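You operate a simulated robot arm through the tools that you are given. There is no shell and no other tool. Be economical: measure what you need, move in short steps, check, and stop when the job is done.

You run a simulated robot arm. Do the job below in one go: nothing can be reset, and whatever is moved stays where it is left.

JOB
Pull-test the docked teal carrier and put it in the green tray.
Fine: test to the load on the load card; close the grip lever first; wind the pull wheel back before you open the grip lever again.

The check looks at the end state, three seconds after you hand in, the way a careful person would. Anything else that was tipped, shoved, dropped, spilled or broken makes it a failure.

ROBOT AND FRAMES
A 7-joint arm with a two-finger parallel gripper, fixed in place. Base frame: the origin is at the foot of the arm, x ahead of it, y to its left, z up; the work surface is at about z = 0. Units: mm, rad, N and s.
With the tool pointing down near the work surface it reaches from about 240 to 620 mm from the base axis. Its first joint turns from -1.152 to 1.152 rad. Payload 2.6 kg.
The tool frame sits at the grasp point between the pads (the TCP): z along the fingers, y along the line on which they close. The tips reach 30 mm beyond it. Largest opening 94 mm; finger width 28, thickness 10; the body of the gripper, 50 by 96 mm, starts 55 mm behind the TCP.
Orientation is told as [roll, pitch, yaw] about the base's x, y, z axes, in that order, counted from this pose: with the fingers straight down and closing along the base's y, the tool's x points along the base's -x, its y along +y and its z along -z.

CONTROLS
- The arm moves only by the tool step_arm. Its argument "plan" is a list of rows, each a list of 7 numbers: the shift along the tool's x, y, z in mm, then the turn, a rotation vector about the tool's x, y, z in rad, then the closure, from 0 (fully open) to 1 (shut). In form: [[x, y, z, wx, wy, wz, fingers], ...]. A call has 1 to 12 rows; each row is the pose to reach, as a shift and turn from the pose commanded when the call began, along the tool's axes at that moment. Each row takes 0.2 s and may step no farther than 50 mm and 0.15 rad from the row before; otherwise, or with a gripper value out of range, the whole call is refused. A pose out of reach is approached as far as the arm can. The call stops where the force on the tool passes 70 N (or 10 N more than at its start, if that is more) or the arm is blocked; 0.2 s more then pass. Each finger travels about 72 mm/s and halts on what it meets, pressing with about 40 N; the grip force reading is that of the motor and also rises with nothing between the fingers. The clock runs only during rows and for 0.2 s after the last one: add rows that repeat a pose to give the fingers time. The reply holds the time, the measured pose of the TCP, the force on the tool along the base axes, the opening and the grip force, in the units named above and with some noise.
- Cameras (640 x 400 px; columns grow to the right, rows downward): "scene" is fixed at [23.4, 429.9, 574.6]; the picture's right is [-0.83, -0.55, 0.00], its down [-0.27, 0.41, -0.87] and it looks along [0.48, -0.72, -0.49] (base axes); focal length 352 px, centre (320, 200). "wrist" rides on the gripper at [76, 14, -102] in the tool frame; the picture's right is [-0.18, 0.98, 0.00], its down [-0.75, -0.14, -0.64] and it looks along [-0.63, -0.12, 0.77] (tool axes); focal length 243 px, centre (320, 200). There is no depth. A picture from a camera that has moved, and an enlarged one, comes with that camera's place and axes in the base frame and with its lens. The place of the scene camera against the robot may be out by one fixed shift of up to 12 mm in any direction.
- snapshot(camera): a new picture of that camera. The clock stands still meanwhile.
- zoom(camera, box): a new picture of the part [left, top, right, bottom] of that camera's present view, enlarged. The clock stands still meanwhile.
- job_done(): hands the job in; it is judged then, once.

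Go step by step. Nothing tells you positions but the pictures and the camera data: compare them with the known pose of the tool, close in by small moves and look again before you grip or let go. The budget is 120 turns and 68 pictures, counting those below and the enlarged ones. Unless the task says otherwise, let go and move clear before handing in, and close with one line.

The tools are called after "Call:" by a JSON object that holds its "api" and its "payload". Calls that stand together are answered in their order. step_arm: Moves the arm, as the interface text tells. Its arguments: {"type":"object","properties":{"plan":{"type":"array"}},"required":["plan"]} The other tools are called the same way: snapshot (camera) takes a picture; zoom (camera, box) takes an enlarged picture of a part of a camera's view; job_done () hands the job in.

At the start:

```text
clock: 0.0
tcp_pos: [316.6, -241.3, 301.2]
orientation: [0.0, 0.002, 0.0]
wrist_force: [-0.2, 0.4, -0.2]
gripper_width: 94.1
grip_force: 0.1
```

scene: 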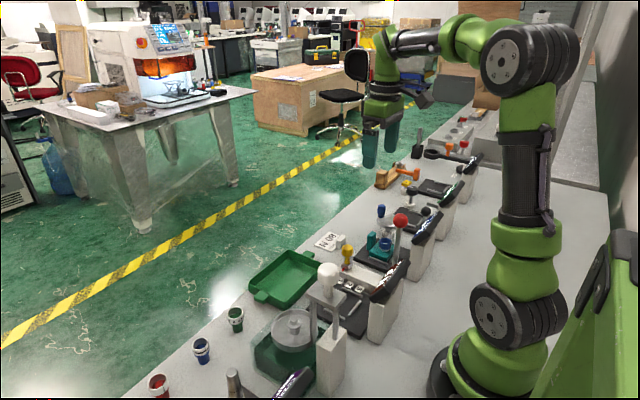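
wrist: 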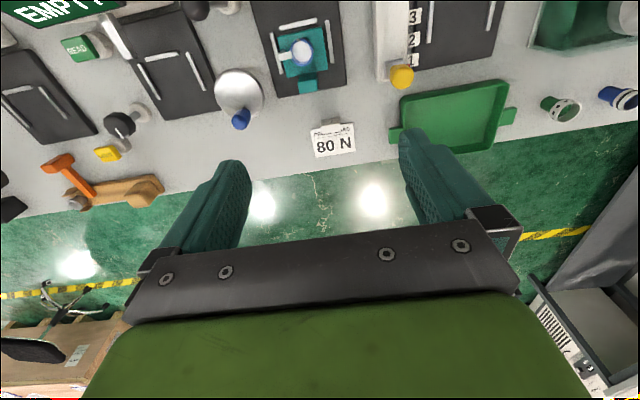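

I see a bench with several stations; the teal carrier is docked at one, with a load card "80 N" and a green tray nearby. I'll look closer first.

Call:
{"api": "zoom", "payload": {"camera": "scene", "box": [310, 170, 470, 290]}}

Call:
{"api": "zoom", "payload": {"camera": "scene", "box": [140, 250, 420, 400]}}

Call:
{"api": "zoom", "payload": {"camera": "wrist", "box": [200, 0, 440, 170]}}

Call:
{"api": "zoom", "payload": {"camera": "scene", "box": [370, 110, 490, 200]}}

```text
3.33 times, centred on (390, 230) of scene
camera zoom: at [23.4, 429.9, 574.6], right [-0.83, -0.55, 0.0], down [-0.27, 0.41, -0.87], along [0.48, -0.72, -0.49], focal length 1174 px, centre (87, 100)
```

zoom: 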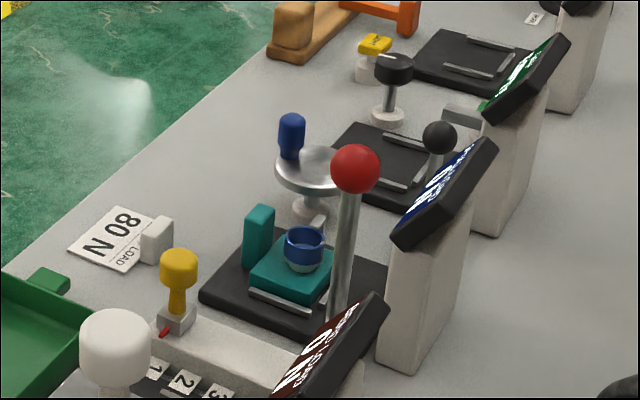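

```text
2.29 times, centred on (280, 325) of scene
camera zoom: at [23.4, 429.9, 574.6], right [-0.83, -0.55, 0.0], down [-0.27, 0.41, -0.87], along [0.48, -0.72, -0.49], focal length 805 px, centre (411, -86)
```

zoom: 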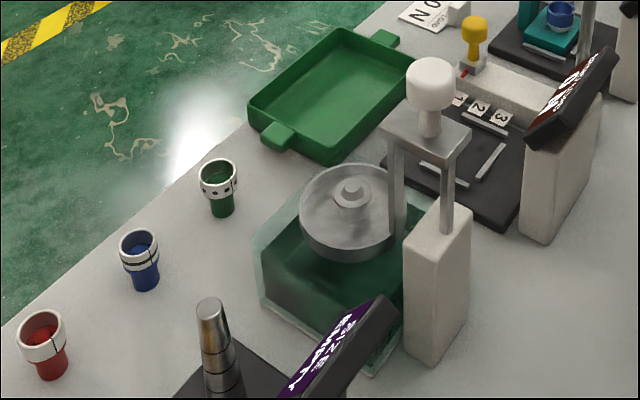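

```text
2.35 times, centred on (320, 85) of wrist
camera zoom: at [241.0, -227.0, 403.7], right [0.18, 0.98, 0.0], down [0.75, -0.14, 0.64], along [0.63, -0.12, -0.77], focal length 571 px, centre (320, 471)
```

zoom: 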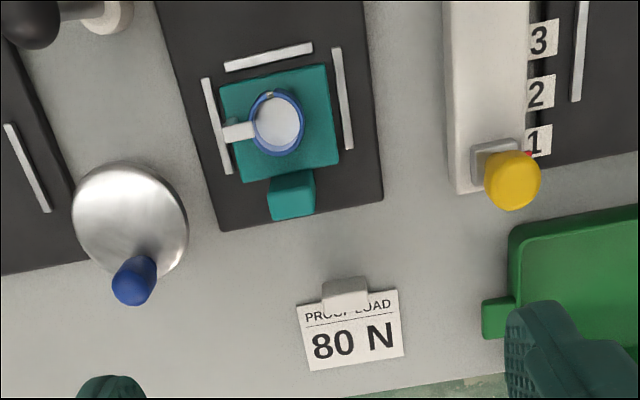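

```text
4.44 times, centred on (430, 155) of scene
camera zoom: at [23.4, 429.9, 574.6], right [-0.83, -0.55, 0.0], down [-0.27, 0.41, -0.87], along [0.48, -0.72, -0.49], focal length 1566 px, centre (-169, 400)
```

zoom: 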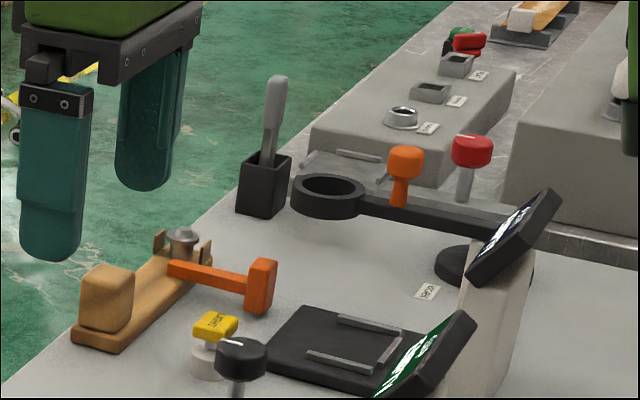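

The carrier is at roughly (290, -260). I need to see the lever and display behind it, so I'll raise and pitch the tool to look back.

Call:
{"api": "step_arm", "payload": {"plan": [[0, 0, -30, 0, 0.14, 0, 0], [0, 0, -60, 0, 0.28, 0, 0], [0, 0, -90, 0, 0.42, 0, 0], [0, 0, -100, 0, 0.5, 0, 0]]}}

Call:
{"api": "snapshot", "payload": {"camera": "wrist"}}

```text
clock: 1.0
tcp_pos: [311.4, -235.4, 375.7]
orientation: [0.01, 0.423, 0.012]
wrist_force: [-0.6, 0.0, -0.4]
gripper_width: 93.9
grip_force: 0.0
out of reach, approached as far as the arm can: row 3, 4
```

```text
61 pictures are left
camera wrist: at [283.4, -222.5, 501.0], right [0.16, 0.98, -0.07], down [0.95, -0.14, 0.28], along [0.26, -0.11, -0.96], focal length 243 px, centre (320, 200)
```

wrist: 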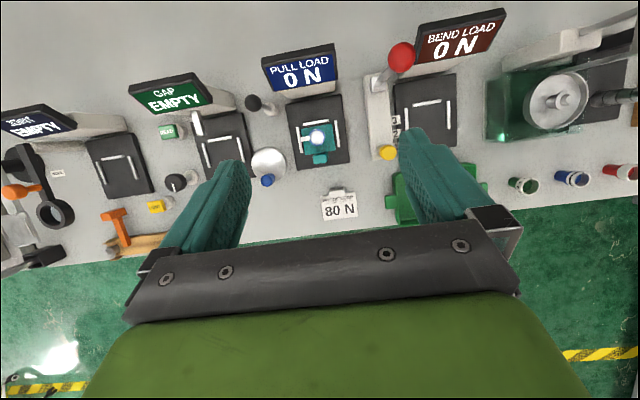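

The blue "PULL LOAD 0 N" display belongs to the carrier's nest; the black-ball lever is probably the grip lever and the silver crank wheel with the blue knob the pull wheel. I'll zoom in.

Call:
{"api": "zoom", "payload": {"camera": "wrist", "box": [230, 40, 370, 200]}}

Call:
{"api": "zoom", "payload": {"camera": "scene", "box": [360, 190, 450, 270]}}

```text
2.50 times, centred on (300, 120) of wrist
camera zoom: at [283.4, -222.5, 501.0], right [0.16, 0.98, -0.07], down [0.95, -0.14, 0.28], along [0.26, -0.11, -0.96], focal length 606 px, centre (370, 400)
```

zoom: 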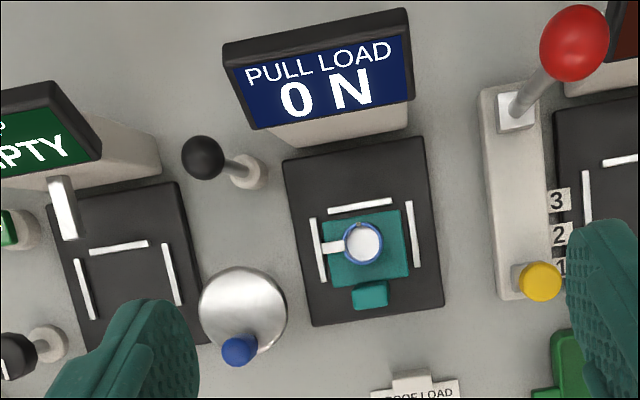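

```text
5.00 times, centred on (405, 230) of scene
camera zoom: at [23.4, 429.9, 574.6], right [-0.83, -0.55, 0.0], down [-0.27, 0.41, -0.87], along [0.48, -0.72, -0.49], focal length 1762 px, centre (-105, 50)
```

zoom: 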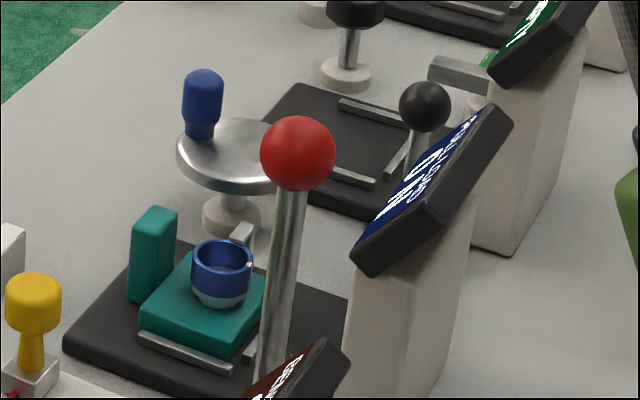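

Call:
{"api": "zoom", "payload": {"camera": "wrist", "box": [235, 80, 305, 130]}}

Call:
{"api": "zoom", "payload": {"camera": "wrist", "box": [280, 110, 350, 170]}}

```text
8.00 times, centred on (270, 105) of wrist
camera zoom: at [283.4, -222.5, 501.0], right [0.16, 0.98, -0.07], down [0.95, -0.14, 0.28], along [0.26, -0.11, -0.96], focal length 1941 px, centre (720, 960)
```

zoom: 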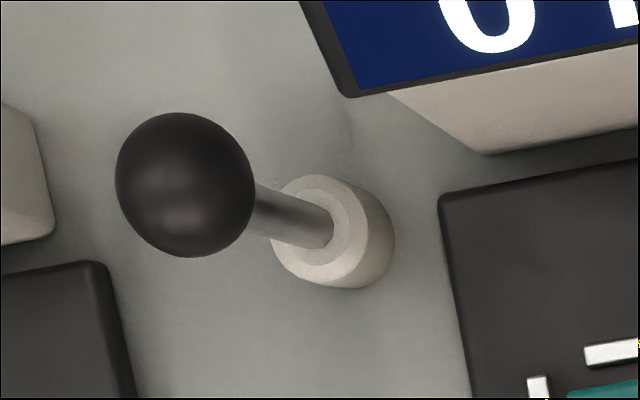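

```text
6.67 times, centred on (315, 140) of wrist
camera zoom: at [283.4, -222.5, 501.0], right [0.16, 0.98, -0.07], down [0.95, -0.14, 0.28], along [0.26, -0.11, -0.96], focal length 1618 px, centre (353, 600)
```

zoom: 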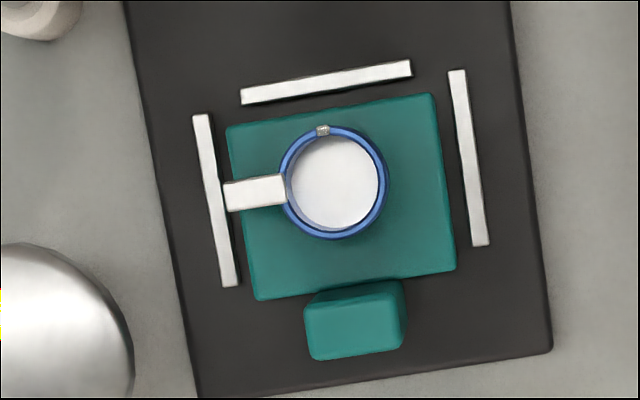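

The lever ball triangulates to about (222, -340, 115), standing upright. I'll level the tool, then yaw it so the fingers close along base x over the lever.

Call:
{"api": "step_arm", "payload": {"plan": [[-3, -16, 20, 0, -0.11, 0, 0.3], [-6, -32, 40, 0, -0.22, 0, 0.3], [-9, -48, 60, 0, -0.33, 0, 0.3], [-12, -65, 78, 0, -0.42, 0, 0.3]]}}

```text
clock: 2.0
tcp_pos: [290.3, -301.4, 298.2]
orientation: [0.01, 0.001, 0.004]
wrist_force: [0.2, -0.2, -0.4]
gripper_width: 65.8
grip_force: 0.0
```

Call:
{"api": "step_arm", "payload": {"plan": [[7, -4, 7, 0, 0, 0.143, 0.3], [14, -8, 14, 0, 0, 0.286, 0.3], [20, -12, 21, 0, 0, 0.429, 0.3], [27, -16, 28, 0, 0, 0.572, 0.3], [34, -20, 35, 0, 0, 0.715, 0.3], [40, -24, 42, 0, 0, 0.858, 0.3], [46, -28, 49, 0, 0, 1.0, 0.3], [52, -31, 56, 0, 0, 1.144, 0.3], [58, -34, 63, 0, 0, 1.287, 0.3], [64, -37, 70, 0, 0, 1.43, 0.3], [68, -39, 78, 0, 0, 1.57, 0.3], [68, -39, 78, 0, 0, 1.57, 0.3]]}}

Call:
{"api": "snapshot", "payload": {"camera": "wrist"}}

Call:
{"api": "snapshot", "payload": {"camera": "scene"}}

```text
clock: 4.6
tcp_pos: [220.6, -339.2, 219.6]
orientation: [-0.001, 0.01, -1.566]
wrist_force: [0.4, 0.2, -0.6]
gripper_width: 65.9
grip_force: 0.1
```

```text
56 pictures are left
camera wrist: at [236.0, -263.9, 323.9], right [0.98, -0.18, 0.0], down [-0.14, -0.76, 0.64], along [-0.12, -0.63, -0.77], focal length 243 px, centre (320, 200)
```

wrist: 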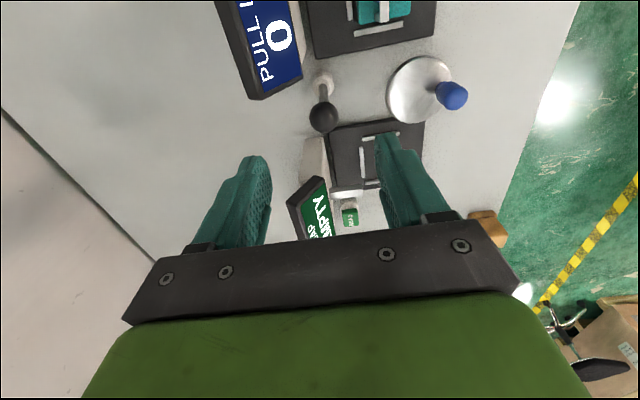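

```text
55 pictures are left
```

scene: 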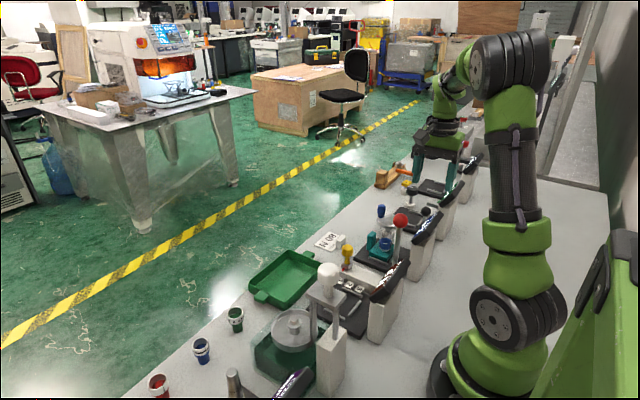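

Ball is at about (223, -342, 115). I'll lower around it and close.

Call:
{"api": "step_arm", "payload": {"plan": [[-3, 2, 35, 0, 0, 0, 0.3], [-3, 2, 70, 0, 0, 0, 0.3], [-3, 2, 104, 0, 0, 0, 0.3], [-3, 2, 104, 0, 0, 0, 0.3]]}}

Call:
{"api": "snapshot", "payload": {"camera": "wrist"}}

```text
clock: 5.6
tcp_pos: [223.4, -340.8, 114.8]
orientation: [-0.002, 0.01, -1.564]
wrist_force: [0.0, 0.4, -0.2]
gripper_width: 65.7
grip_force: 0.1
```

```text
54 pictures are left
camera wrist: at [237.6, -265.7, 218.9], right [0.98, -0.18, 0.0], down [-0.13, -0.76, 0.64], along [-0.12, -0.63, -0.77], focal length 243 px, centre (320, 200)
```

wrist: 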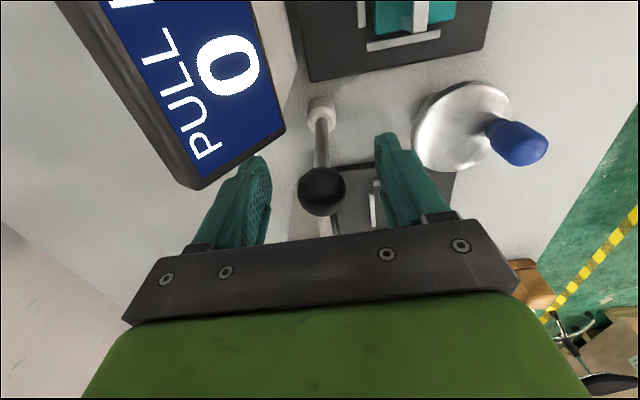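

Call:
{"api": "step_arm", "payload": {"plan": [[0, 0, 0, 0, 0, 0, 0.8], [0, 0, 0, 0, 0, 0, 0.8], [0, 0, 0, 0, 0, 0, 0.8]]}}

```text
clock: 6.4
tcp_pos: [222.9, -341.2, 114.9]
orientation: [-0.001, 0.008, -1.563]
wrist_force: [-0.5, -0.3, -2.3]
gripper_width: 24.7
grip_force: 44.8
```

The ball is gripped (about 25 mm). I'll probe gently toward +x first.

Call:
{"api": "step_arm", "payload": {"plan": [[0, 3, 0, 0, 0, 0, 0.8], [0, 6, 0, 0, 0, 0, 0.8]]}}

```text
clock: 7.0
tcp_pos: [226.0, -340.9, 115.4]
orientation: [-0.006, 0.009, -1.568]
wrist_force: [-29.3, 15.8, 17.6]
gripper_width: 24.7
grip_force: 45.3
```

Call:
{"api": "step_arm", "payload": {"plan": [[0, -3, 0, 0, 0, 0, 0.8], [0, -6, 0, 0, 0, 0, 0.8], [0, -9, 0, 0, 0, 0, 0.8], [0, -12, 0, 0, 0, 0, 0.8]]}}

```text
clock: 8.0
tcp_pos: [218.7, -340.9, 116.2]
orientation: [-0.002, 0.008, -1.563]
wrist_force: [4.3, -2.0, -8.9]
gripper_width: 25.0
grip_force: 45.0
```

Call:
{"api": "step_arm", "payload": {"plan": [[0, -4, 0, 0, 0, 0, 0.8], [0, -8, 0, 0, 0, 0, 0.8]]}}

Call:
{"api": "snapshot", "payload": {"camera": "wrist"}}

```text
clock: 8.6
tcp_pos: [209.6, -341.1, 115.4]
orientation: [0.0, 0.009, -1.561]
wrist_force: [5.6, 3.6, -0.3]
gripper_width: 24.4
grip_force: 44.9
```

```text
53 pictures are left
camera wrist: at [223.8, -265.9, 220.1], right [0.98, -0.18, 0.0], down [-0.13, -0.76, 0.63], along [-0.11, -0.62, -0.77], focal length 243 px, centre (320, 200)
```

wrist: 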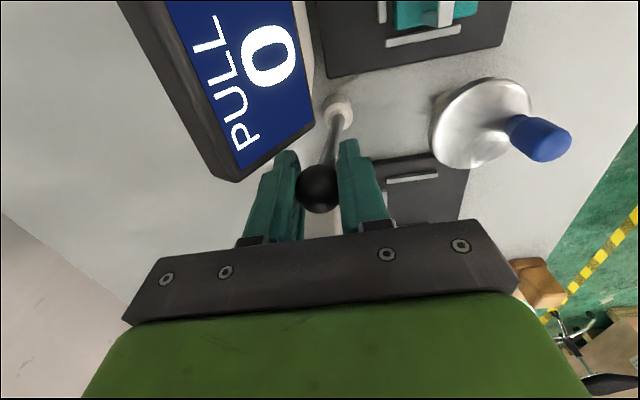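

The lever tips freely toward -x (away from +x end stop). I'll follow its arc.

Call:
{"api": "step_arm", "payload": {"plan": [[0, -5, 1, 0, 0, 0, 0.8], [0, -10.5, 3, 0, 0, 0, 0.8], [0, -15, 4, 0, 0, 0, 0.8], [0, -19.6, 5.7, 0, 0, 0, 0.8]]}}

```text
clock: 9.6
tcp_pos: [192.7, -341.7, 111.8]
orientation: [0.009, 0.007, -1.566]
wrist_force: [18.5, 16.6, 35.5]
gripper_width: 30.0
grip_force: 45.0
```

Call:
{"api": "snapshot", "payload": {"camera": "wrist"}}

Call:
{"api": "zoom", "payload": {"camera": "scene", "box": [350, 140, 490, 280]}}

```text
52 pictures are left
camera wrist: at [206.1, -266.0, 216.5], right [0.98, -0.18, 0.01], down [-0.14, -0.76, 0.63], along [-0.11, -0.63, -0.77], focal length 243 px, centre (320, 200)
```

wrist: 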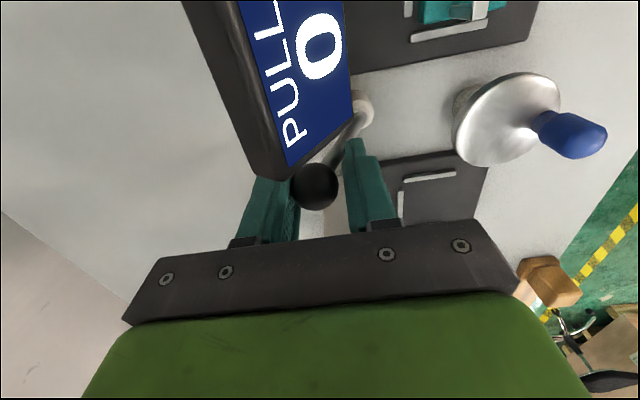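

```text
2.86 times, centred on (420, 210) of scene
camera zoom: at [23.2, 430.1, 574.5], right [-0.83, -0.55, 0.0], down [-0.27, 0.41, -0.87], along [0.48, -0.72, -0.49], focal length 1007 px, centre (34, 171)
```

zoom: 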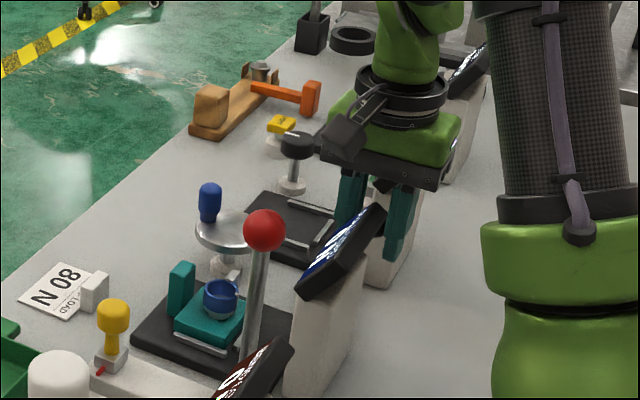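

The tilting shaft is wedging the pads. I'll open slightly, raise so only the ball is between the tips, and push with one finger.

Call:
{"api": "step_arm", "payload": {"plan": [[0, 0, 0, 0, 0, 0, 0.5], [0, 0, 0, 0, 0, 0, 0.5], [-4, 0, -8, 0, 0, 0, 0.5], [-4, 0, -16, 0, 0, 0, 0.5]]}}

Call:
{"api": "snapshot", "payload": {"camera": "wrist"}}

```text
clock: 10.6
tcp_pos: [190.6, -347.5, 126.6]
orientation: [-0.003, 0.009, -1.563]
wrist_force: [0.4, 0.4, -0.9]
gripper_width: 46.8
grip_force: 0.1
```

```text
50 pictures are left
camera wrist: at [204.2, -270.6, 230.2], right [0.98, -0.18, 0.0], down [-0.13, -0.76, 0.64], along [-0.12, -0.63, -0.77], focal length 243 px, centre (320, 200)
```

wrist: 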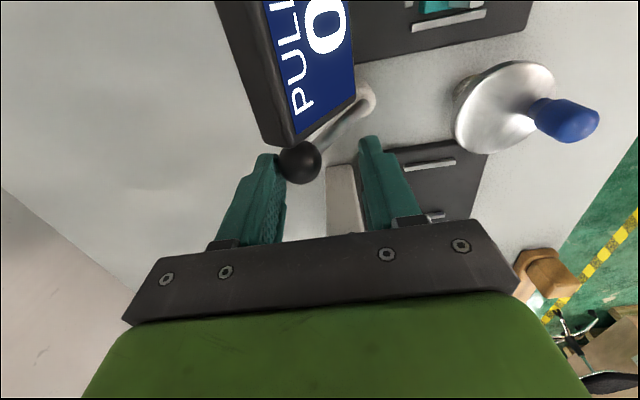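

The lever stays tilted and leans on the inner finger. I'll continue following toward -x.

Call:
{"api": "step_arm", "payload": {"plan": [[0, -10, 2, 0, 0, 0, 0.5], [0, -20, 6, 0, 0, 0, 0.5], [0, -30, 10, 0, 0, 0, 0.5], [0, -40, 16, 0, 0, 0, 0.5]]}}

Call:
{"api": "snapshot", "payload": {"camera": "wrist"}}

```text
clock: 11.6
tcp_pos: [156.9, -347.7, 115.4]
orientation: [0.013, 0.003, -1.56]
wrist_force: [25.3, 6.4, 42.9]
gripper_width: 61.1
grip_force: 13.1
```

```text
49 pictures are left
camera wrist: at [168.4, -270.8, 217.8], right [0.98, -0.17, 0.01], down [-0.14, -0.76, 0.64], along [-0.1, -0.63, -0.77], focal length 243 px, centre (320, 200)
```

wrist: 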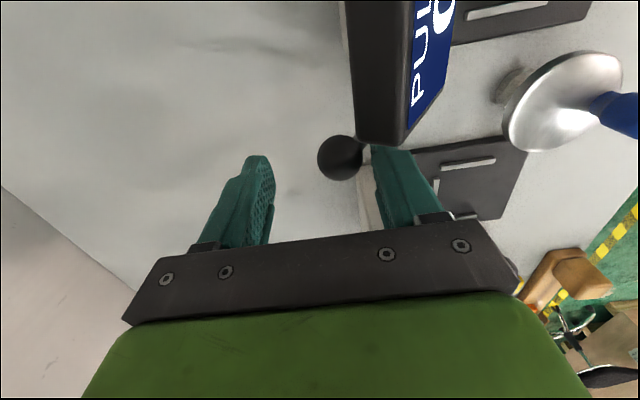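

Ball is at roughly 35° tilt and resisting, likely the end stop. I'll back off a little and look at the jaws.

Call:
{"api": "step_arm", "payload": {"plan": [[0, 6, -12, 0, 0, 0, 0.5], [0, 6, -24, 0, 0, 0, 0.5], [0, 6, -34, 0, 0, 0, 0.5]]}}

Call:
{"api": "zoom", "payload": {"camera": "wrist", "box": [270, 60, 430, 220]}}

Call:
{"api": "zoom", "payload": {"camera": "scene", "box": [370, 200, 440, 270]}}

```text
clock: 12.4
tcp_pos: [153.7, -347.5, 143.9]
orientation: [-0.006, 0.009, -1.566]
wrist_force: [0.7, 0.4, 0.3]
gripper_width: 46.8
grip_force: 0.1
```

```text
2.50 times, centred on (350, 140) of wrist
camera zoom: at [168.2, -271.5, 247.9], right [0.98, -0.18, -0.01], down [-0.13, -0.76, 0.64], along [-0.12, -0.62, -0.77], focal length 606 px, centre (245, 350)
```

zoom: 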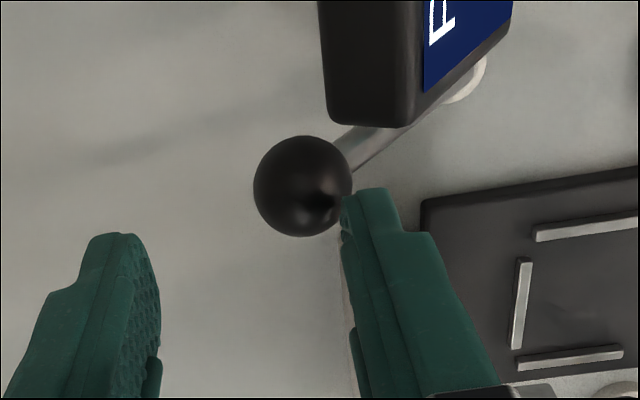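

```text
5.71 times, centred on (405, 235) of scene
camera zoom: at [23.4, 429.9, 574.6], right [-0.83, -0.55, 0.0], down [-0.27, 0.41, -0.87], along [0.48, -0.72, -0.49], focal length 2013 px, centre (-166, 0)
```

zoom: 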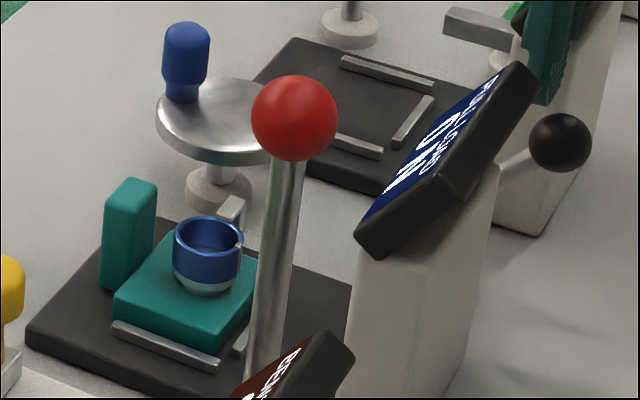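

Call:
{"api": "step_arm", "payload": {"plan": [[0, 18, 0, 0, 0, 0, 0.5], [0, 20, 12, 0, 0, 0, 0.5], [0, 20, 24, 0, 0, 0, 0.5], [0, 14, 24, 0, 0, 0, 0.5], [0, 8, 24, 0, 0, 0, 0.5], [0, 3, 24, 0, 0, 0, 0.5]]}}

Call:
{"api": "zoom", "payload": {"camera": "wrist", "box": [270, 60, 430, 220]}}

```text
clock: 13.8
tcp_pos: [160.7, -346.2, 120.7]
orientation: [-0.002, 0.009, -1.561]
wrist_force: [4.0, -1.2, 1.1]
gripper_width: 48.9
grip_force: 2.0
```

```text
2.50 times, centred on (350, 140) of wrist
camera zoom: at [173.4, -270.5, 224.4], right [0.98, -0.18, 0.0], down [-0.13, -0.76, 0.64], along [-0.11, -0.63, -0.77], focal length 606 px, centre (245, 350)
```

zoom: 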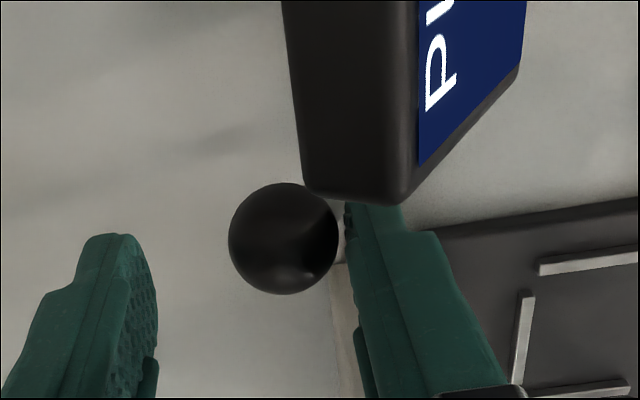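

Call:
{"api": "step_arm", "payload": {"plan": [[0, -4, 0, 0, 0, 0, 0.5], [0, -8, 0, 0, 0, 0, 0.5], [0, -8, 0, 0, 0, 0, 0.5]]}}

Call:
{"api": "zoom", "payload": {"camera": "wrist", "box": [270, 60, 430, 220]}}

```text
clock: 14.6
tcp_pos: [153.8, -345.8, 121.3]
orientation: [0.002, 0.007, -1.561]
wrist_force: [19.8, 1.4, 10.2]
gripper_width: 58.7
grip_force: 9.6
```

```text
2.50 times, centred on (350, 140) of wrist
camera zoom: at [166.3, -270.6, 225.4], right [0.98, -0.18, 0.0], down [-0.14, -0.76, 0.64], along [-0.11, -0.63, -0.77], focal length 606 px, centre (245, 350)
```

zoom: 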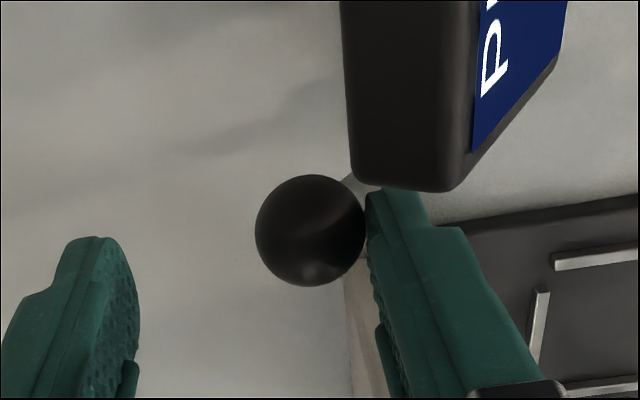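

No motion under 20 N, so the lever is at its end stop (about 35°). I'll retreat upward, swing toward the wheel, and check the jaws from above.

Call:
{"api": "step_arm", "payload": {"plan": [[0, 14, 0, 0, 0, 0, 0.4], [0, 14, -40, 0, 0, 0, 0.3], [0, 14, -85, 0, 0, 0, 0.3], [0, 50, -130, 0, 0, 0, 0.3], [0, 90, -150, 0, 0, 0, 0.3], [10, 125, -150, 0, 0, 0, 0.3], [30, 160, -150, 0, 0, 0, 0.3]]}}

Call:
{"api": "snapshot", "payload": {"camera": "wrist"}}

Call:
{"api": "zoom", "payload": {"camera": "scene", "box": [370, 200, 440, 270]}}

```text
refused: row 4 steps farther than a row can; nothing moved
```

```text
44 pictures are left
camera wrist: at [166.3, -270.6, 225.4], right [0.98, -0.18, 0.0], down [-0.14, -0.76, 0.64], along [-0.11, -0.63, -0.77], focal length 243 px, centre (320, 200)
```

wrist: 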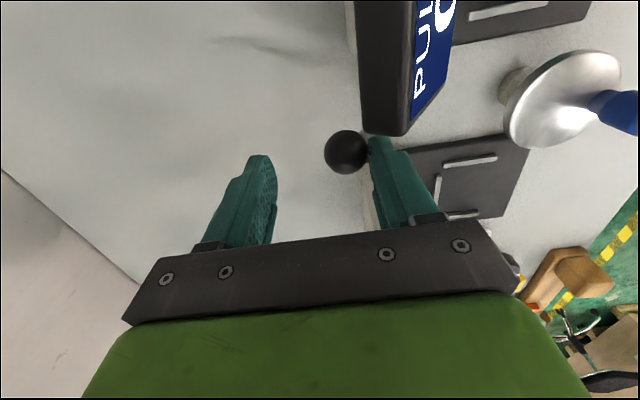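

```text
5.71 times, centred on (405, 235) of scene
camera zoom: at [23.3, 430.0, 574.6], right [-0.83, -0.55, 0.0], down [-0.27, 0.41, -0.87], along [0.48, -0.72, -0.49], focal length 2013 px, centre (-166, 0)
```

zoom: 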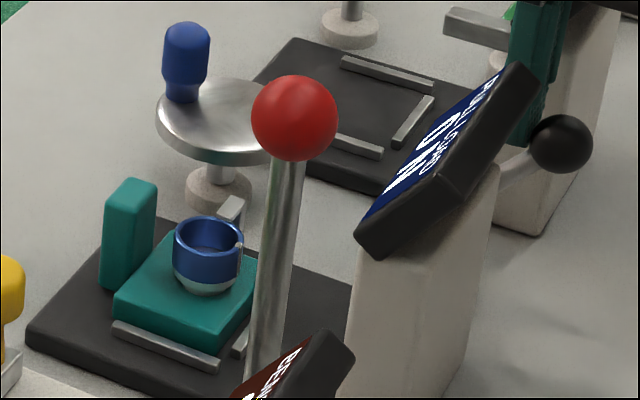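

The move was refused for step size; I'll redo it with shorter steps.

Call:
{"api": "step_arm", "payload": {"plan": [[0, 14, 0, 0, 0, 0, 0.4], [0, 14, -40, 0, 0, 0, 0.3], [0, 14, -80, 0, 0, 0, 0.3], [0, 40, -115, 0, 0, 0, 0.3], [0, 80, -130, 0, 0, 0, 0.3], [10, 120, -130, 0, 0, 0, 0.3], [20, 160, -130, 0, 0, 0, 0.3]]}}

Call:
{"api": "snapshot", "payload": {"camera": "wrist"}}

```text
clock: 16.2
tcp_pos: [312.8, -325.8, 250.7]
orientation: [-0.002, 0.01, -1.563]
wrist_force: [0.1, 0.0, -0.2]
gripper_width: 65.9
grip_force: 0.0
```

```text
42 pictures are left
camera wrist: at [326.4, -249.8, 355.0], right [0.98, -0.18, 0.0], down [-0.13, -0.76, 0.64], along [-0.12, -0.63, -0.77], focal length 243 px, centre (320, 200)
```

wrist: 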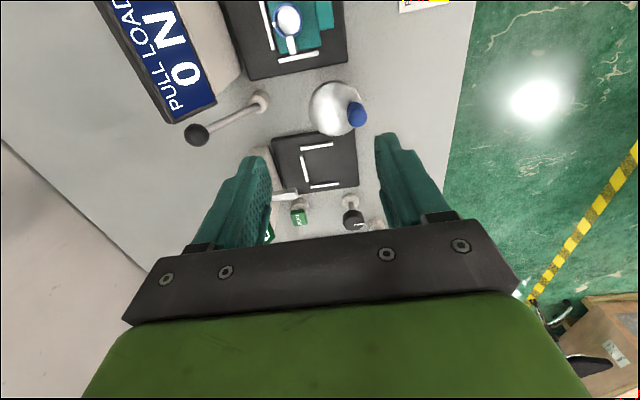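

Call:
{"api": "zoom", "payload": {"camera": "wrist", "box": [230, 0, 390, 140]}}

```text
2.86 times, centred on (310, 70) of wrist
camera zoom: at [326.4, -249.8, 355.0], right [0.98, -0.18, 0.0], down [-0.13, -0.76, 0.64], along [-0.12, -0.63, -0.77], focal length 693 px, centre (349, 571)
```

zoom: 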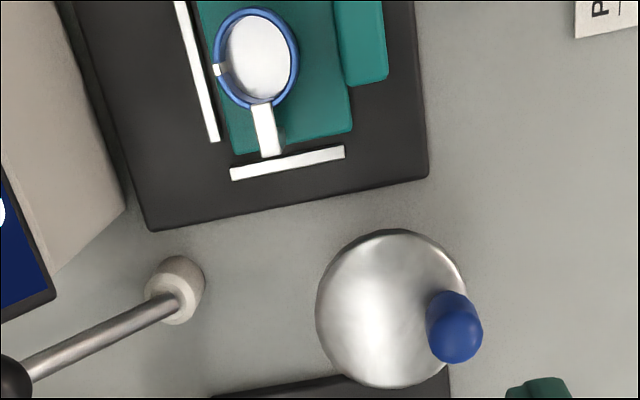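

Lever is closed-tilted and stays. Wheel centre is at about (322, -355), knob at (347, -359), knob z from about 57 to 88. I'll lower to the knob.

Call:
{"api": "step_arm", "payload": {"plan": [[-11, 11, 35, 0, 0, 0, 0.4], [-22, 22, 75, 0, 0, 0, 0.4], [-33, 34, 110, 0, 0, 0, 0.4], [-33, 34, 130, 0, 0, 0, 0.4], [-33, 34, 130, 0, 0, 0, 0.4]]}}

Call:
{"api": "snapshot", "payload": {"camera": "wrist"}}

```text
clock: 17.4
tcp_pos: [344.9, -356.4, 120.5]
orientation: [-0.003, 0.01, -1.564]
wrist_force: [0.1, 0.2, -0.4]
gripper_width: 56.4
grip_force: 0.1
```

```text
40 pictures are left
camera wrist: at [358.8, -281.2, 223.5], right [0.98, -0.18, 0.0], down [-0.13, -0.76, 0.64], along [-0.12, -0.63, -0.77], focal length 243 px, centre (320, 200)
```

wrist: 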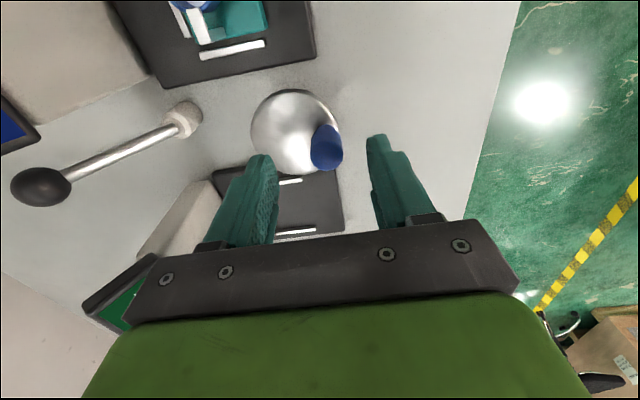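

Call:
{"api": "step_arm", "payload": {"plan": [[0, 2, 14, 0, 0, 0, 0.4], [0, 2, 27, 0, 0, 0, 0.4], [0, 2, 27, 0, 0, 0, 0.85], [0, 2, 27, 0, 0, 0, 0.85], [0, 2, 27, 0, 0, 0, 0.85], [0, 2, 27, 0, 0, 0, 0.85]]}}

Call:
{"api": "snapshot", "payload": {"camera": "wrist"}}

```text
clock: 18.8
tcp_pos: [348.8, -356.8, 93.9]
orientation: [0.001, 0.007, -1.562]
wrist_force: [22.2, -7.5, -6.8]
gripper_width: 20.6
grip_force: 45.2
```

```text
39 pictures are left
camera wrist: at [362.2, -280.7, 197.1], right [0.98, -0.17, 0.0], down [-0.13, -0.76, 0.64], along [-0.11, -0.63, -0.77], focal length 243 px, centre (320, 200)
```

wrist: 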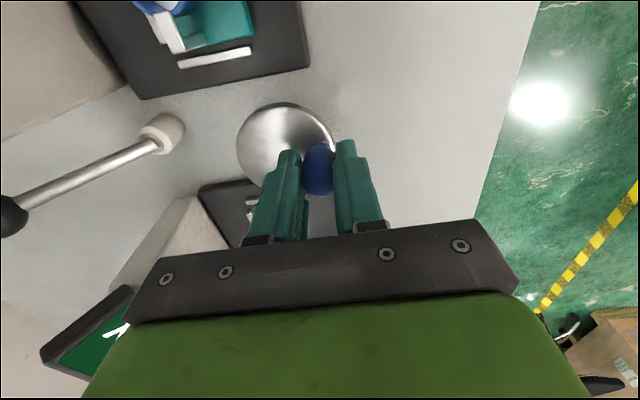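

Knob is gripped (20.6 mm). I'll turn it a small angle clockwise and check resistance and the display.

Call:
{"api": "step_arm", "payload": {"plan": [[-2.7, 1, 0, 0, 0, 0.1, 0.85], [-5.3, 0.5, 0, 0, 0, 0.2, 0.85], [-8, 0, 0, 0, 0, 0.3, 0.85]]}}

Call:
{"api": "zoom", "payload": {"camera": "scene", "box": [395, 200, 450, 240]}}

```text
clock: 19.6
tcp_pos: [347.6, -363.0, 93.4]
orientation: [-0.003, 0.012, -1.864]
wrist_force: [15.6, 8.0, 2.1]
gripper_width: 20.9
grip_force: 45.2
```

```text
10.00 times, centred on (422, 220) of scene
camera zoom: at [23.3, 430.0, 574.6], right [-0.83, -0.55, 0.0], down [-0.27, 0.41, -0.87], along [0.48, -0.72, -0.49], focal length 3523 px, centre (-705, 0)
```

zoom: 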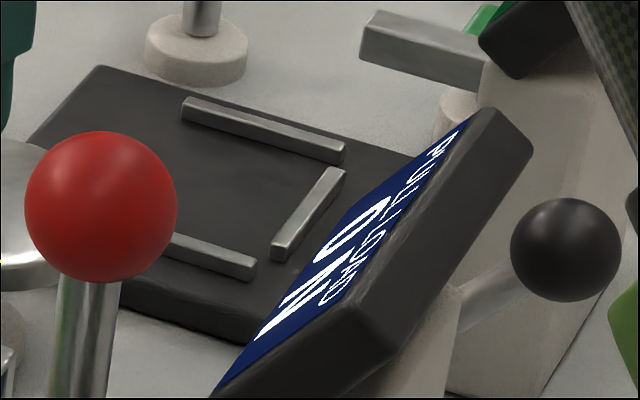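

Call:
{"api": "step_arm", "payload": {"plan": [[-1.5, 0.3, 0, 0, 0, 0.1, 0.85], [-3.1, 0.3, 0, 0, 0, 0.2, 0.85], [-5.7, -0.4, 0, 0, 0, 0.3, 0.85], [-8.3, -1.2, 0, 0, 0, 0.4, 0.85], [-10.7, -2.5, 0, 0, 0, 0.5, 0.85], [-13.1, -3.9, 0, 0, 0, 0.6, 0.85]]}}

Call:
{"api": "zoom", "payload": {"camera": "scene", "box": [405, 205, 445, 240]}}

Call:
{"api": "snapshot", "payload": {"camera": "wrist"}}

```text
clock: 21.0
tcp_pos: [340.3, -375.9, 93.2]
orientation: [-0.006, 0.007, -2.466]
wrist_force: [15.7, 6.6, 8.1]
gripper_width: 20.9
grip_force: 44.9
```

```text
11.43 times, centred on (425, 222) of scene
camera zoom: at [23.3, 430.0, 574.6], right [-0.83, -0.55, 0.0], down [-0.27, 0.41, -0.87], along [0.48, -0.72, -0.49], focal length 4026 px, centre (-880, -57)
```

zoom: 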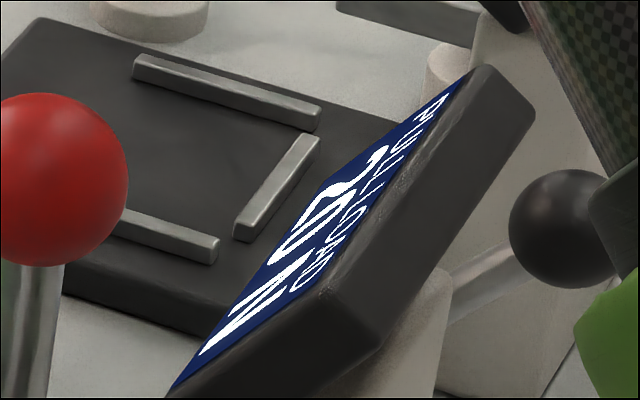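

```text
36 pictures are left
camera wrist: at [409.2, -340.3, 197.0], right [0.47, -0.88, -0.01], down [-0.68, -0.37, 0.64], along [-0.56, -0.3, -0.77], focal length 243 px, centre (320, 200)
```

wrist: 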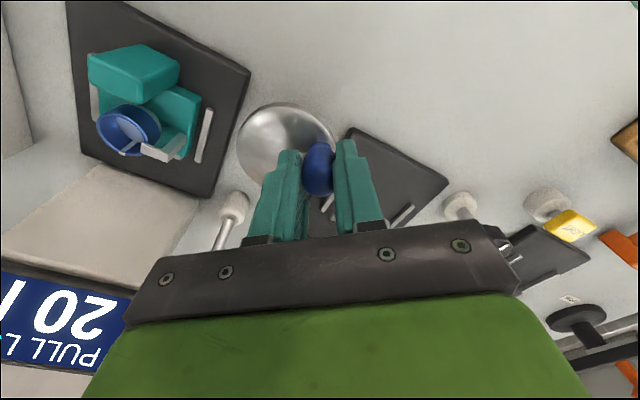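

The wrist camera reads 20 N; clockwise raises the load. Continuing around.

Call:
{"api": "step_arm", "payload": {"plan": [[-2.65, -0.2, 0, 0, 0, 0.1, 0.85], [-5.4, -0.6, 0, 0, 0, 0.2, 0.85], [-7.96, -1.25, 0, 0, 0, 0.3, 0.85], [-10.5, -2.26, 0, 0, 0, 0.4, 0.85], [-12.9, -3.4, 0, 0, 0, 0.5, 0.85], [-15.2, -4.87, 0, 0, 0, 0.6, 0.85]]}}

Call:
{"api": "snapshot", "payload": {"camera": "wrist"}}

```text
clock: 22.4
tcp_pos: [326.4, -381.4, 93.5]
orientation: [-0.009, 0.003, -3.065]
wrist_force: [20.9, 1.8, 5.4]
gripper_width: 21.5
grip_force: 44.7
```

```text
35 pictures are left
camera wrist: at [403.2, -391.2, 196.7], right [-0.11, -0.99, -0.01], down [-0.76, 0.08, 0.64], along [-0.64, 0.08, -0.77], focal length 243 px, centre (320, 200)
```

wrist: 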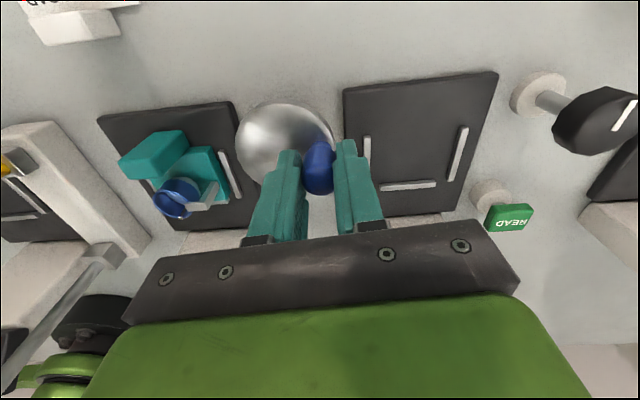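

Call:
{"api": "zoom", "payload": {"camera": "scene", "box": [405, 205, 445, 240]}}

```text
11.43 times, centred on (425, 222) of scene
camera zoom: at [23.3, 430.0, 574.6], right [-0.83, -0.55, 0.0], down [-0.27, 0.41, -0.87], along [0.48, -0.72, -0.49], focal length 4026 px, centre (-880, -57)
```

zoom: 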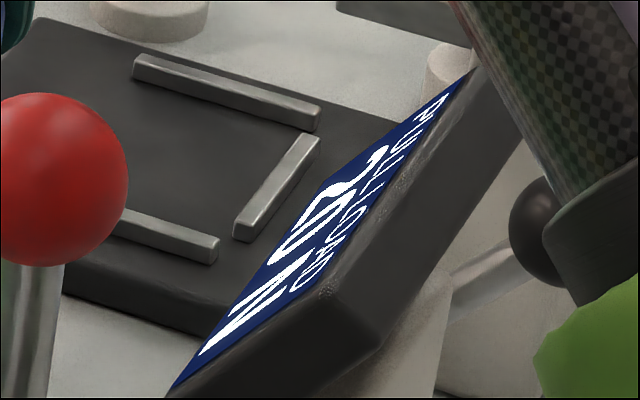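

Display still shows 20 N (it seems to step in 20s). I'll keep turning.

Call:
{"api": "step_arm", "payload": {"plan": [[-2.7, -0.1, 0, 0, 0, 0.1, 0.85], [-5.4, -0.5, 0, 0, 0, 0.2, 0.85], [-7.9, -1.2, 0, 0, 0, 0.3, 0.85]]}}

Call:
{"api": "zoom", "payload": {"camera": "scene", "box": [405, 205, 445, 240]}}

```text
clock: 23.2
tcp_pos: [319.2, -381.7, 93.4]
orientation: [-0.007, 0.001, 2.917]
wrist_force: [24.2, 3.5, 4.7]
gripper_width: 21.2
grip_force: 44.8
```

```text
11.43 times, centred on (425, 222) of scene
camera zoom: at [23.3, 430.0, 574.6], right [-0.83, -0.55, 0.0], down [-0.27, 0.41, -0.87], along [0.48, -0.72, -0.49], focal length 4026 px, centre (-880, -57)
```

zoom: 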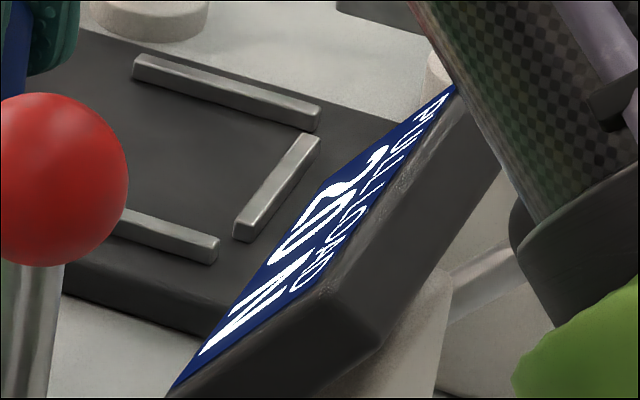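

Call:
{"api": "step_arm", "payload": {"plan": [[-2.7, -0.2, 0, 0, 0, 0.1, 0.85], [-5.4, -0.5, 0, 0, 0, 0.2, 0.85], [-8.0, -1.25, 0, 0, 0, 0.3, 0.85], [-10.6, -2.2, 0, 0, 0, 0.4, 0.85]]}}

Call:
{"api": "zoom", "payload": {"camera": "scene", "box": [360, 190, 450, 270]}}

```text
clock: 24.2
tcp_pos: [310.6, -376.0, 93.1]
orientation: [-0.008, -0.002, 2.521]
wrist_force: [26.7, 1.4, 0.5]
gripper_width: 21.5
grip_force: 45.2
```

```text
5.00 times, centred on (405, 230) of scene
camera zoom: at [23.4, 430.0, 574.6], right [-0.83, -0.55, 0.0], down [-0.27, 0.41, -0.87], along [0.48, -0.72, -0.49], focal length 1762 px, centre (-105, 50)
```

zoom: 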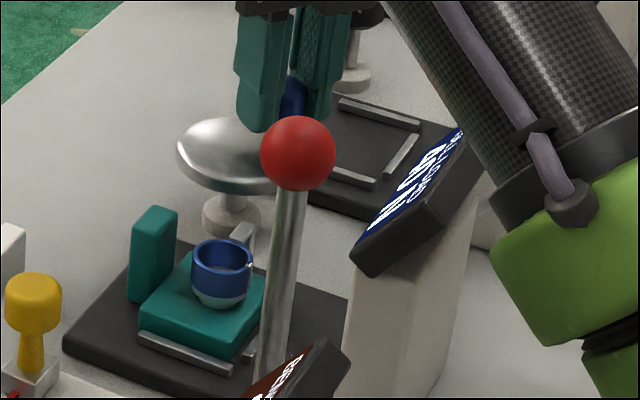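

Call:
{"api": "snapshot", "payload": {"camera": "scene"}}

Call:
{"api": "zoom", "payload": {"camera": "scene", "box": [405, 205, 445, 240]}}

```text
31 pictures are left
```

scene: 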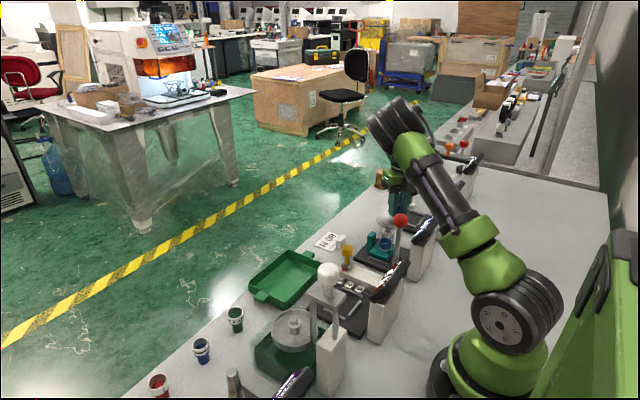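

```text
11.43 times, centred on (425, 222) of scene
camera zoom: at [23.4, 430.0, 574.6], right [-0.83, -0.55, 0.0], down [-0.27, 0.41, -0.87], along [0.48, -0.72, -0.49], focal length 4026 px, centre (-880, -57)
```

zoom: 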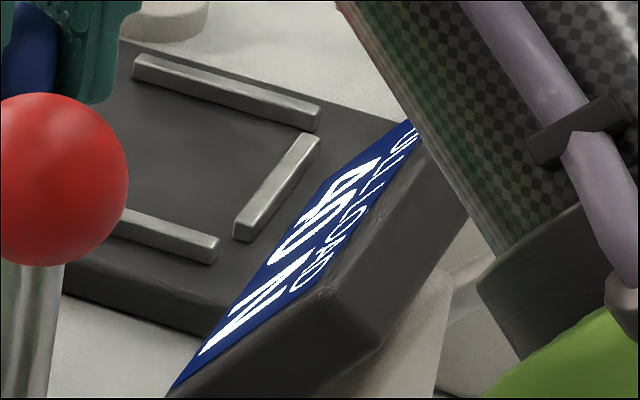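

The reading changed; I need to read the digits more closely.

Call:
{"api": "zoom", "payload": {"camera": "scene", "box": [418, 212, 434, 230]}}

```text
16.00 times, centred on (426, 221) of scene
camera zoom: at [23.4, 430.0, 574.6], right [-0.83, -0.55, 0.0], down [-0.27, 0.41, -0.87], along [0.48, -0.72, -0.49], focal length 5637 px, centre (-1376, -136)
```

zoom: 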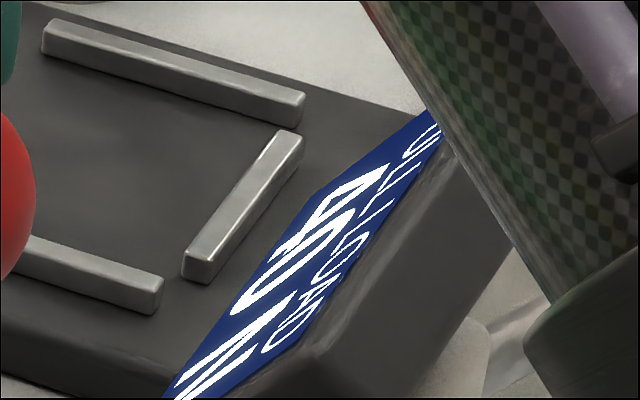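

It looks like 40-something. I'll release, lift, unwind the wrist and read the display from above while checking the wheel holds.

Call:
{"api": "step_arm", "payload": {"plan": [[0, 0, 0, 0, 0, 0, 0.5], [0, 0, 0, 0, 0, 0, 0.5], [0, 0, -40, 0, 0, 0, 0.5], [0, 0, -85, 0, 0, 0, 0.5], [0, 0, -85, 0, 0, -0.14, 0.5], [0, 0, -85, 0, 0, -0.28, 0.5], [0, 0, -85, 0, 0, -0.42, 0.5], [0, 0, -85, 0, 0, -0.56, 0.5], [0, 0, -85, 0, 0, -0.7, 0.5], [0, 0, -85, 0, 0, -0.84, 0.5], [0, 0, -85, 0, 0, -0.98, 0.5], [0, 0, -85, 0, 0, -1.1, 0.5]]}}

Call:
{"api": "snapshot", "payload": {"camera": "wrist"}}

```text
clock: 26.8
tcp_pos: [307.0, -379.4, 177.8]
orientation: [-0.009, 0.002, -2.66]
wrist_force: [0.4, 0.1, -0.1]
gripper_width: 47.0
grip_force: 0.0
```

```text
28 pictures are left
camera wrist: at [381.3, -356.5, 281.2], right [0.29, -0.96, -0.01], down [-0.73, -0.23, 0.64], along [-0.62, -0.18, -0.77], focal length 243 px, centre (320, 200)
```

wrist: 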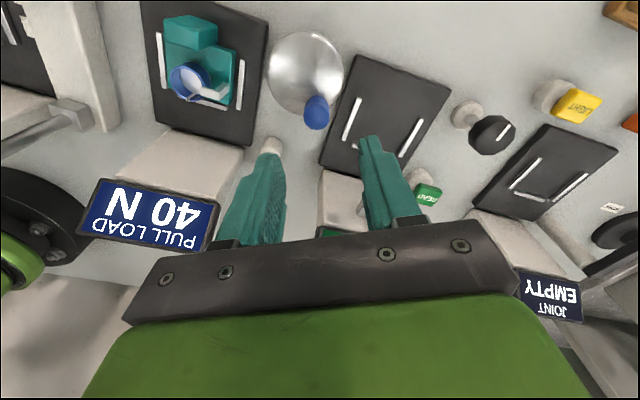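

The display reads 40 N and the wheel holds by itself. I'll unwind the wrist further for a fresh grip.

Call:
{"api": "step_arm", "payload": {"plan": [[0, 0, 0, 0, 0, -0.145, 0.5], [0, 0, 0, 0, 0, -0.29, 0.5], [0, 0, 0, 0, 0, -0.435, 0.5], [0, 0, 0, 0, 0, -0.58, 0.5], [0, 0, 0, 0, 0, -0.725, 0.5], [0, 0, 0, 0, 0, -0.87, 0.5], [0, 0, 0, 0, 0, -1.015, 0.5], [0, 0, 0, 0, 0, -1.16, 0.5], [0, 0, 0, 0, 0, -1.3, 0.5], [0, 0, 0, 0, 0, -1.44, 0.5], [0, 0, 0, 0, 0, -1.58, 0.5], [0, 0, 0, 0, 0, -1.72, 0.5]]}}

```text
clock: 29.4
tcp_pos: [306.3, -378.2, 177.9]
orientation: [0.003, 0.008, -0.942]
wrist_force: [0.6, -0.1, 0.2]
gripper_width: 47.2
grip_force: 0.1
```

Call:
{"api": "step_arm", "payload": {"plan": [[0, 2, 12, 0, 0, -0.14, 0.5], [-1, 4, 24, 0, 0, -0.28, 0.5], [-1, 5.1, 36, 0, 0, -0.44, 0.5], [-1, 5.1, 48, 0, 0, -0.44, 0.5]]}}

Call:
{"api": "snapshot", "payload": {"camera": "wrist"}}

```text
refused: row 3 steps farther than a row can; nothing moved
```

```text
27 pictures are left
camera wrist: at [273.8, -309.0, 281.9], right [0.9, 0.43, 0.0], down [0.33, -0.7, 0.64], along [0.28, -0.57, -0.77], focal length 243 px, centre (320, 200)
```

wrist: 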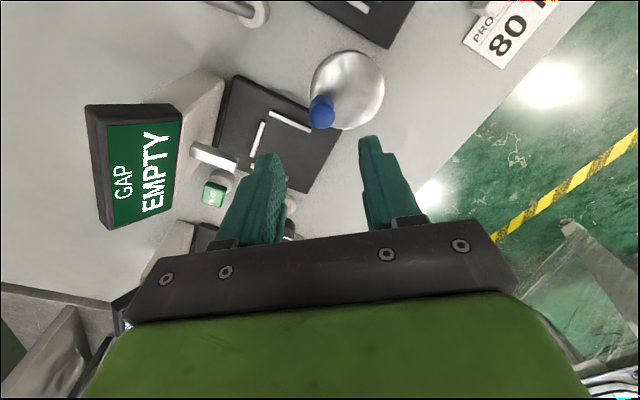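

Call:
{"api": "step_arm", "payload": {"plan": [[0, 1, 12, 0, 0, -0.14, 0.5], [0, 3, 24, 0, 0, -0.28, 0.5], [0, 4.5, 36, 0, 0, -0.42, 0.5], [0, 4.5, 48, 0, 0, -0.44, 0.5], [0, 4.5, 48, 0, 0, -0.44, 0.5]]}}

Call:
{"api": "snapshot", "payload": {"camera": "wrist"}}

```text
clock: 30.6
tcp_pos: [310.8, -374.2, 129.8]
orientation: [0.006, 0.006, -0.501]
wrist_force: [-0.1, 0.4, -0.4]
gripper_width: 47.0
grip_force: 0.1
```

```text
26 pictures are left
camera wrist: at [250.6, -326.6, 233.3], right [0.63, 0.77, 0.01], down [0.59, -0.49, 0.64], along [0.49, -0.4, -0.77], focal length 243 px, centre (320, 200)
```

wrist: 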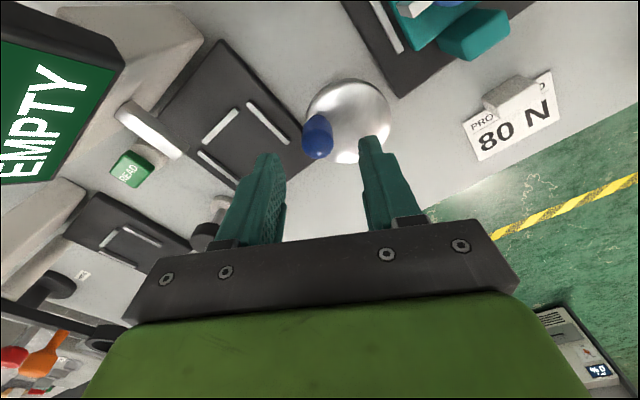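

Call:
{"api": "step_arm", "payload": {"plan": [[0, 0, 18, 0, 0, 0, 0.5], [0, 0, 36, 0, 0, 0, 0.5], [0, 0, 36, 0, 0, 0, 0.85], [0, 0, 36, 0, 0, 0, 0.85], [0, 0, 36, 0, 0, 0, 0.85]]}}

```text
clock: 31.8
tcp_pos: [310.0, -375.5, 93.7]
orientation: [0.004, 0.006, -0.502]
wrist_force: [-5.0, -4.8, -1.6]
gripper_width: 21.6
grip_force: 45.2
```

Gripped again. Continuing clockwise about centre (324, -357).

Call:
{"api": "step_arm", "payload": {"plan": [[1.9, -2.1, 0, 0, 0, 0.08, 0.85], [4.2, -1.4, 0, 0, 0, 0.18, 0.85], [6.6, -0.5, 0, 0, 0, 0.28, 0.85], [8.7, 0.6, 0, 0, 0, 0.38, 0.85], [10.7, 1.9, 0, 0, 0, 0.48, 0.85], [12.6, 3.5, 0, 0, 0, 0.58, 0.85], [14.3, 5.1, 0, 0, 0, 0.68, 0.85], [15.9, 7.0, 0, 0, 0, 0.78, 0.85]]}}

Call:
{"api": "zoom", "payload": {"camera": "scene", "box": [405, 205, 445, 240]}}

```text
clock: 33.6
tcp_pos: [302.0, -359.9, 93.6]
orientation: [0.005, 0.008, -1.282]
wrist_force: [24.7, -8.0, -11.3]
gripper_width: 22.2
grip_force: 45.2
```

```text
11.43 times, centred on (425, 222) of scene
camera zoom: at [23.4, 429.9, 574.7], right [-0.83, -0.55, 0.0], down [-0.27, 0.41, -0.87], along [0.48, -0.72, -0.49], focal length 4026 px, centre (-880, -57)
```

zoom: 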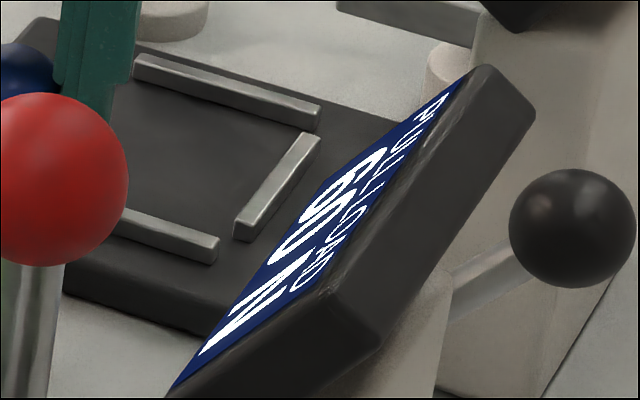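

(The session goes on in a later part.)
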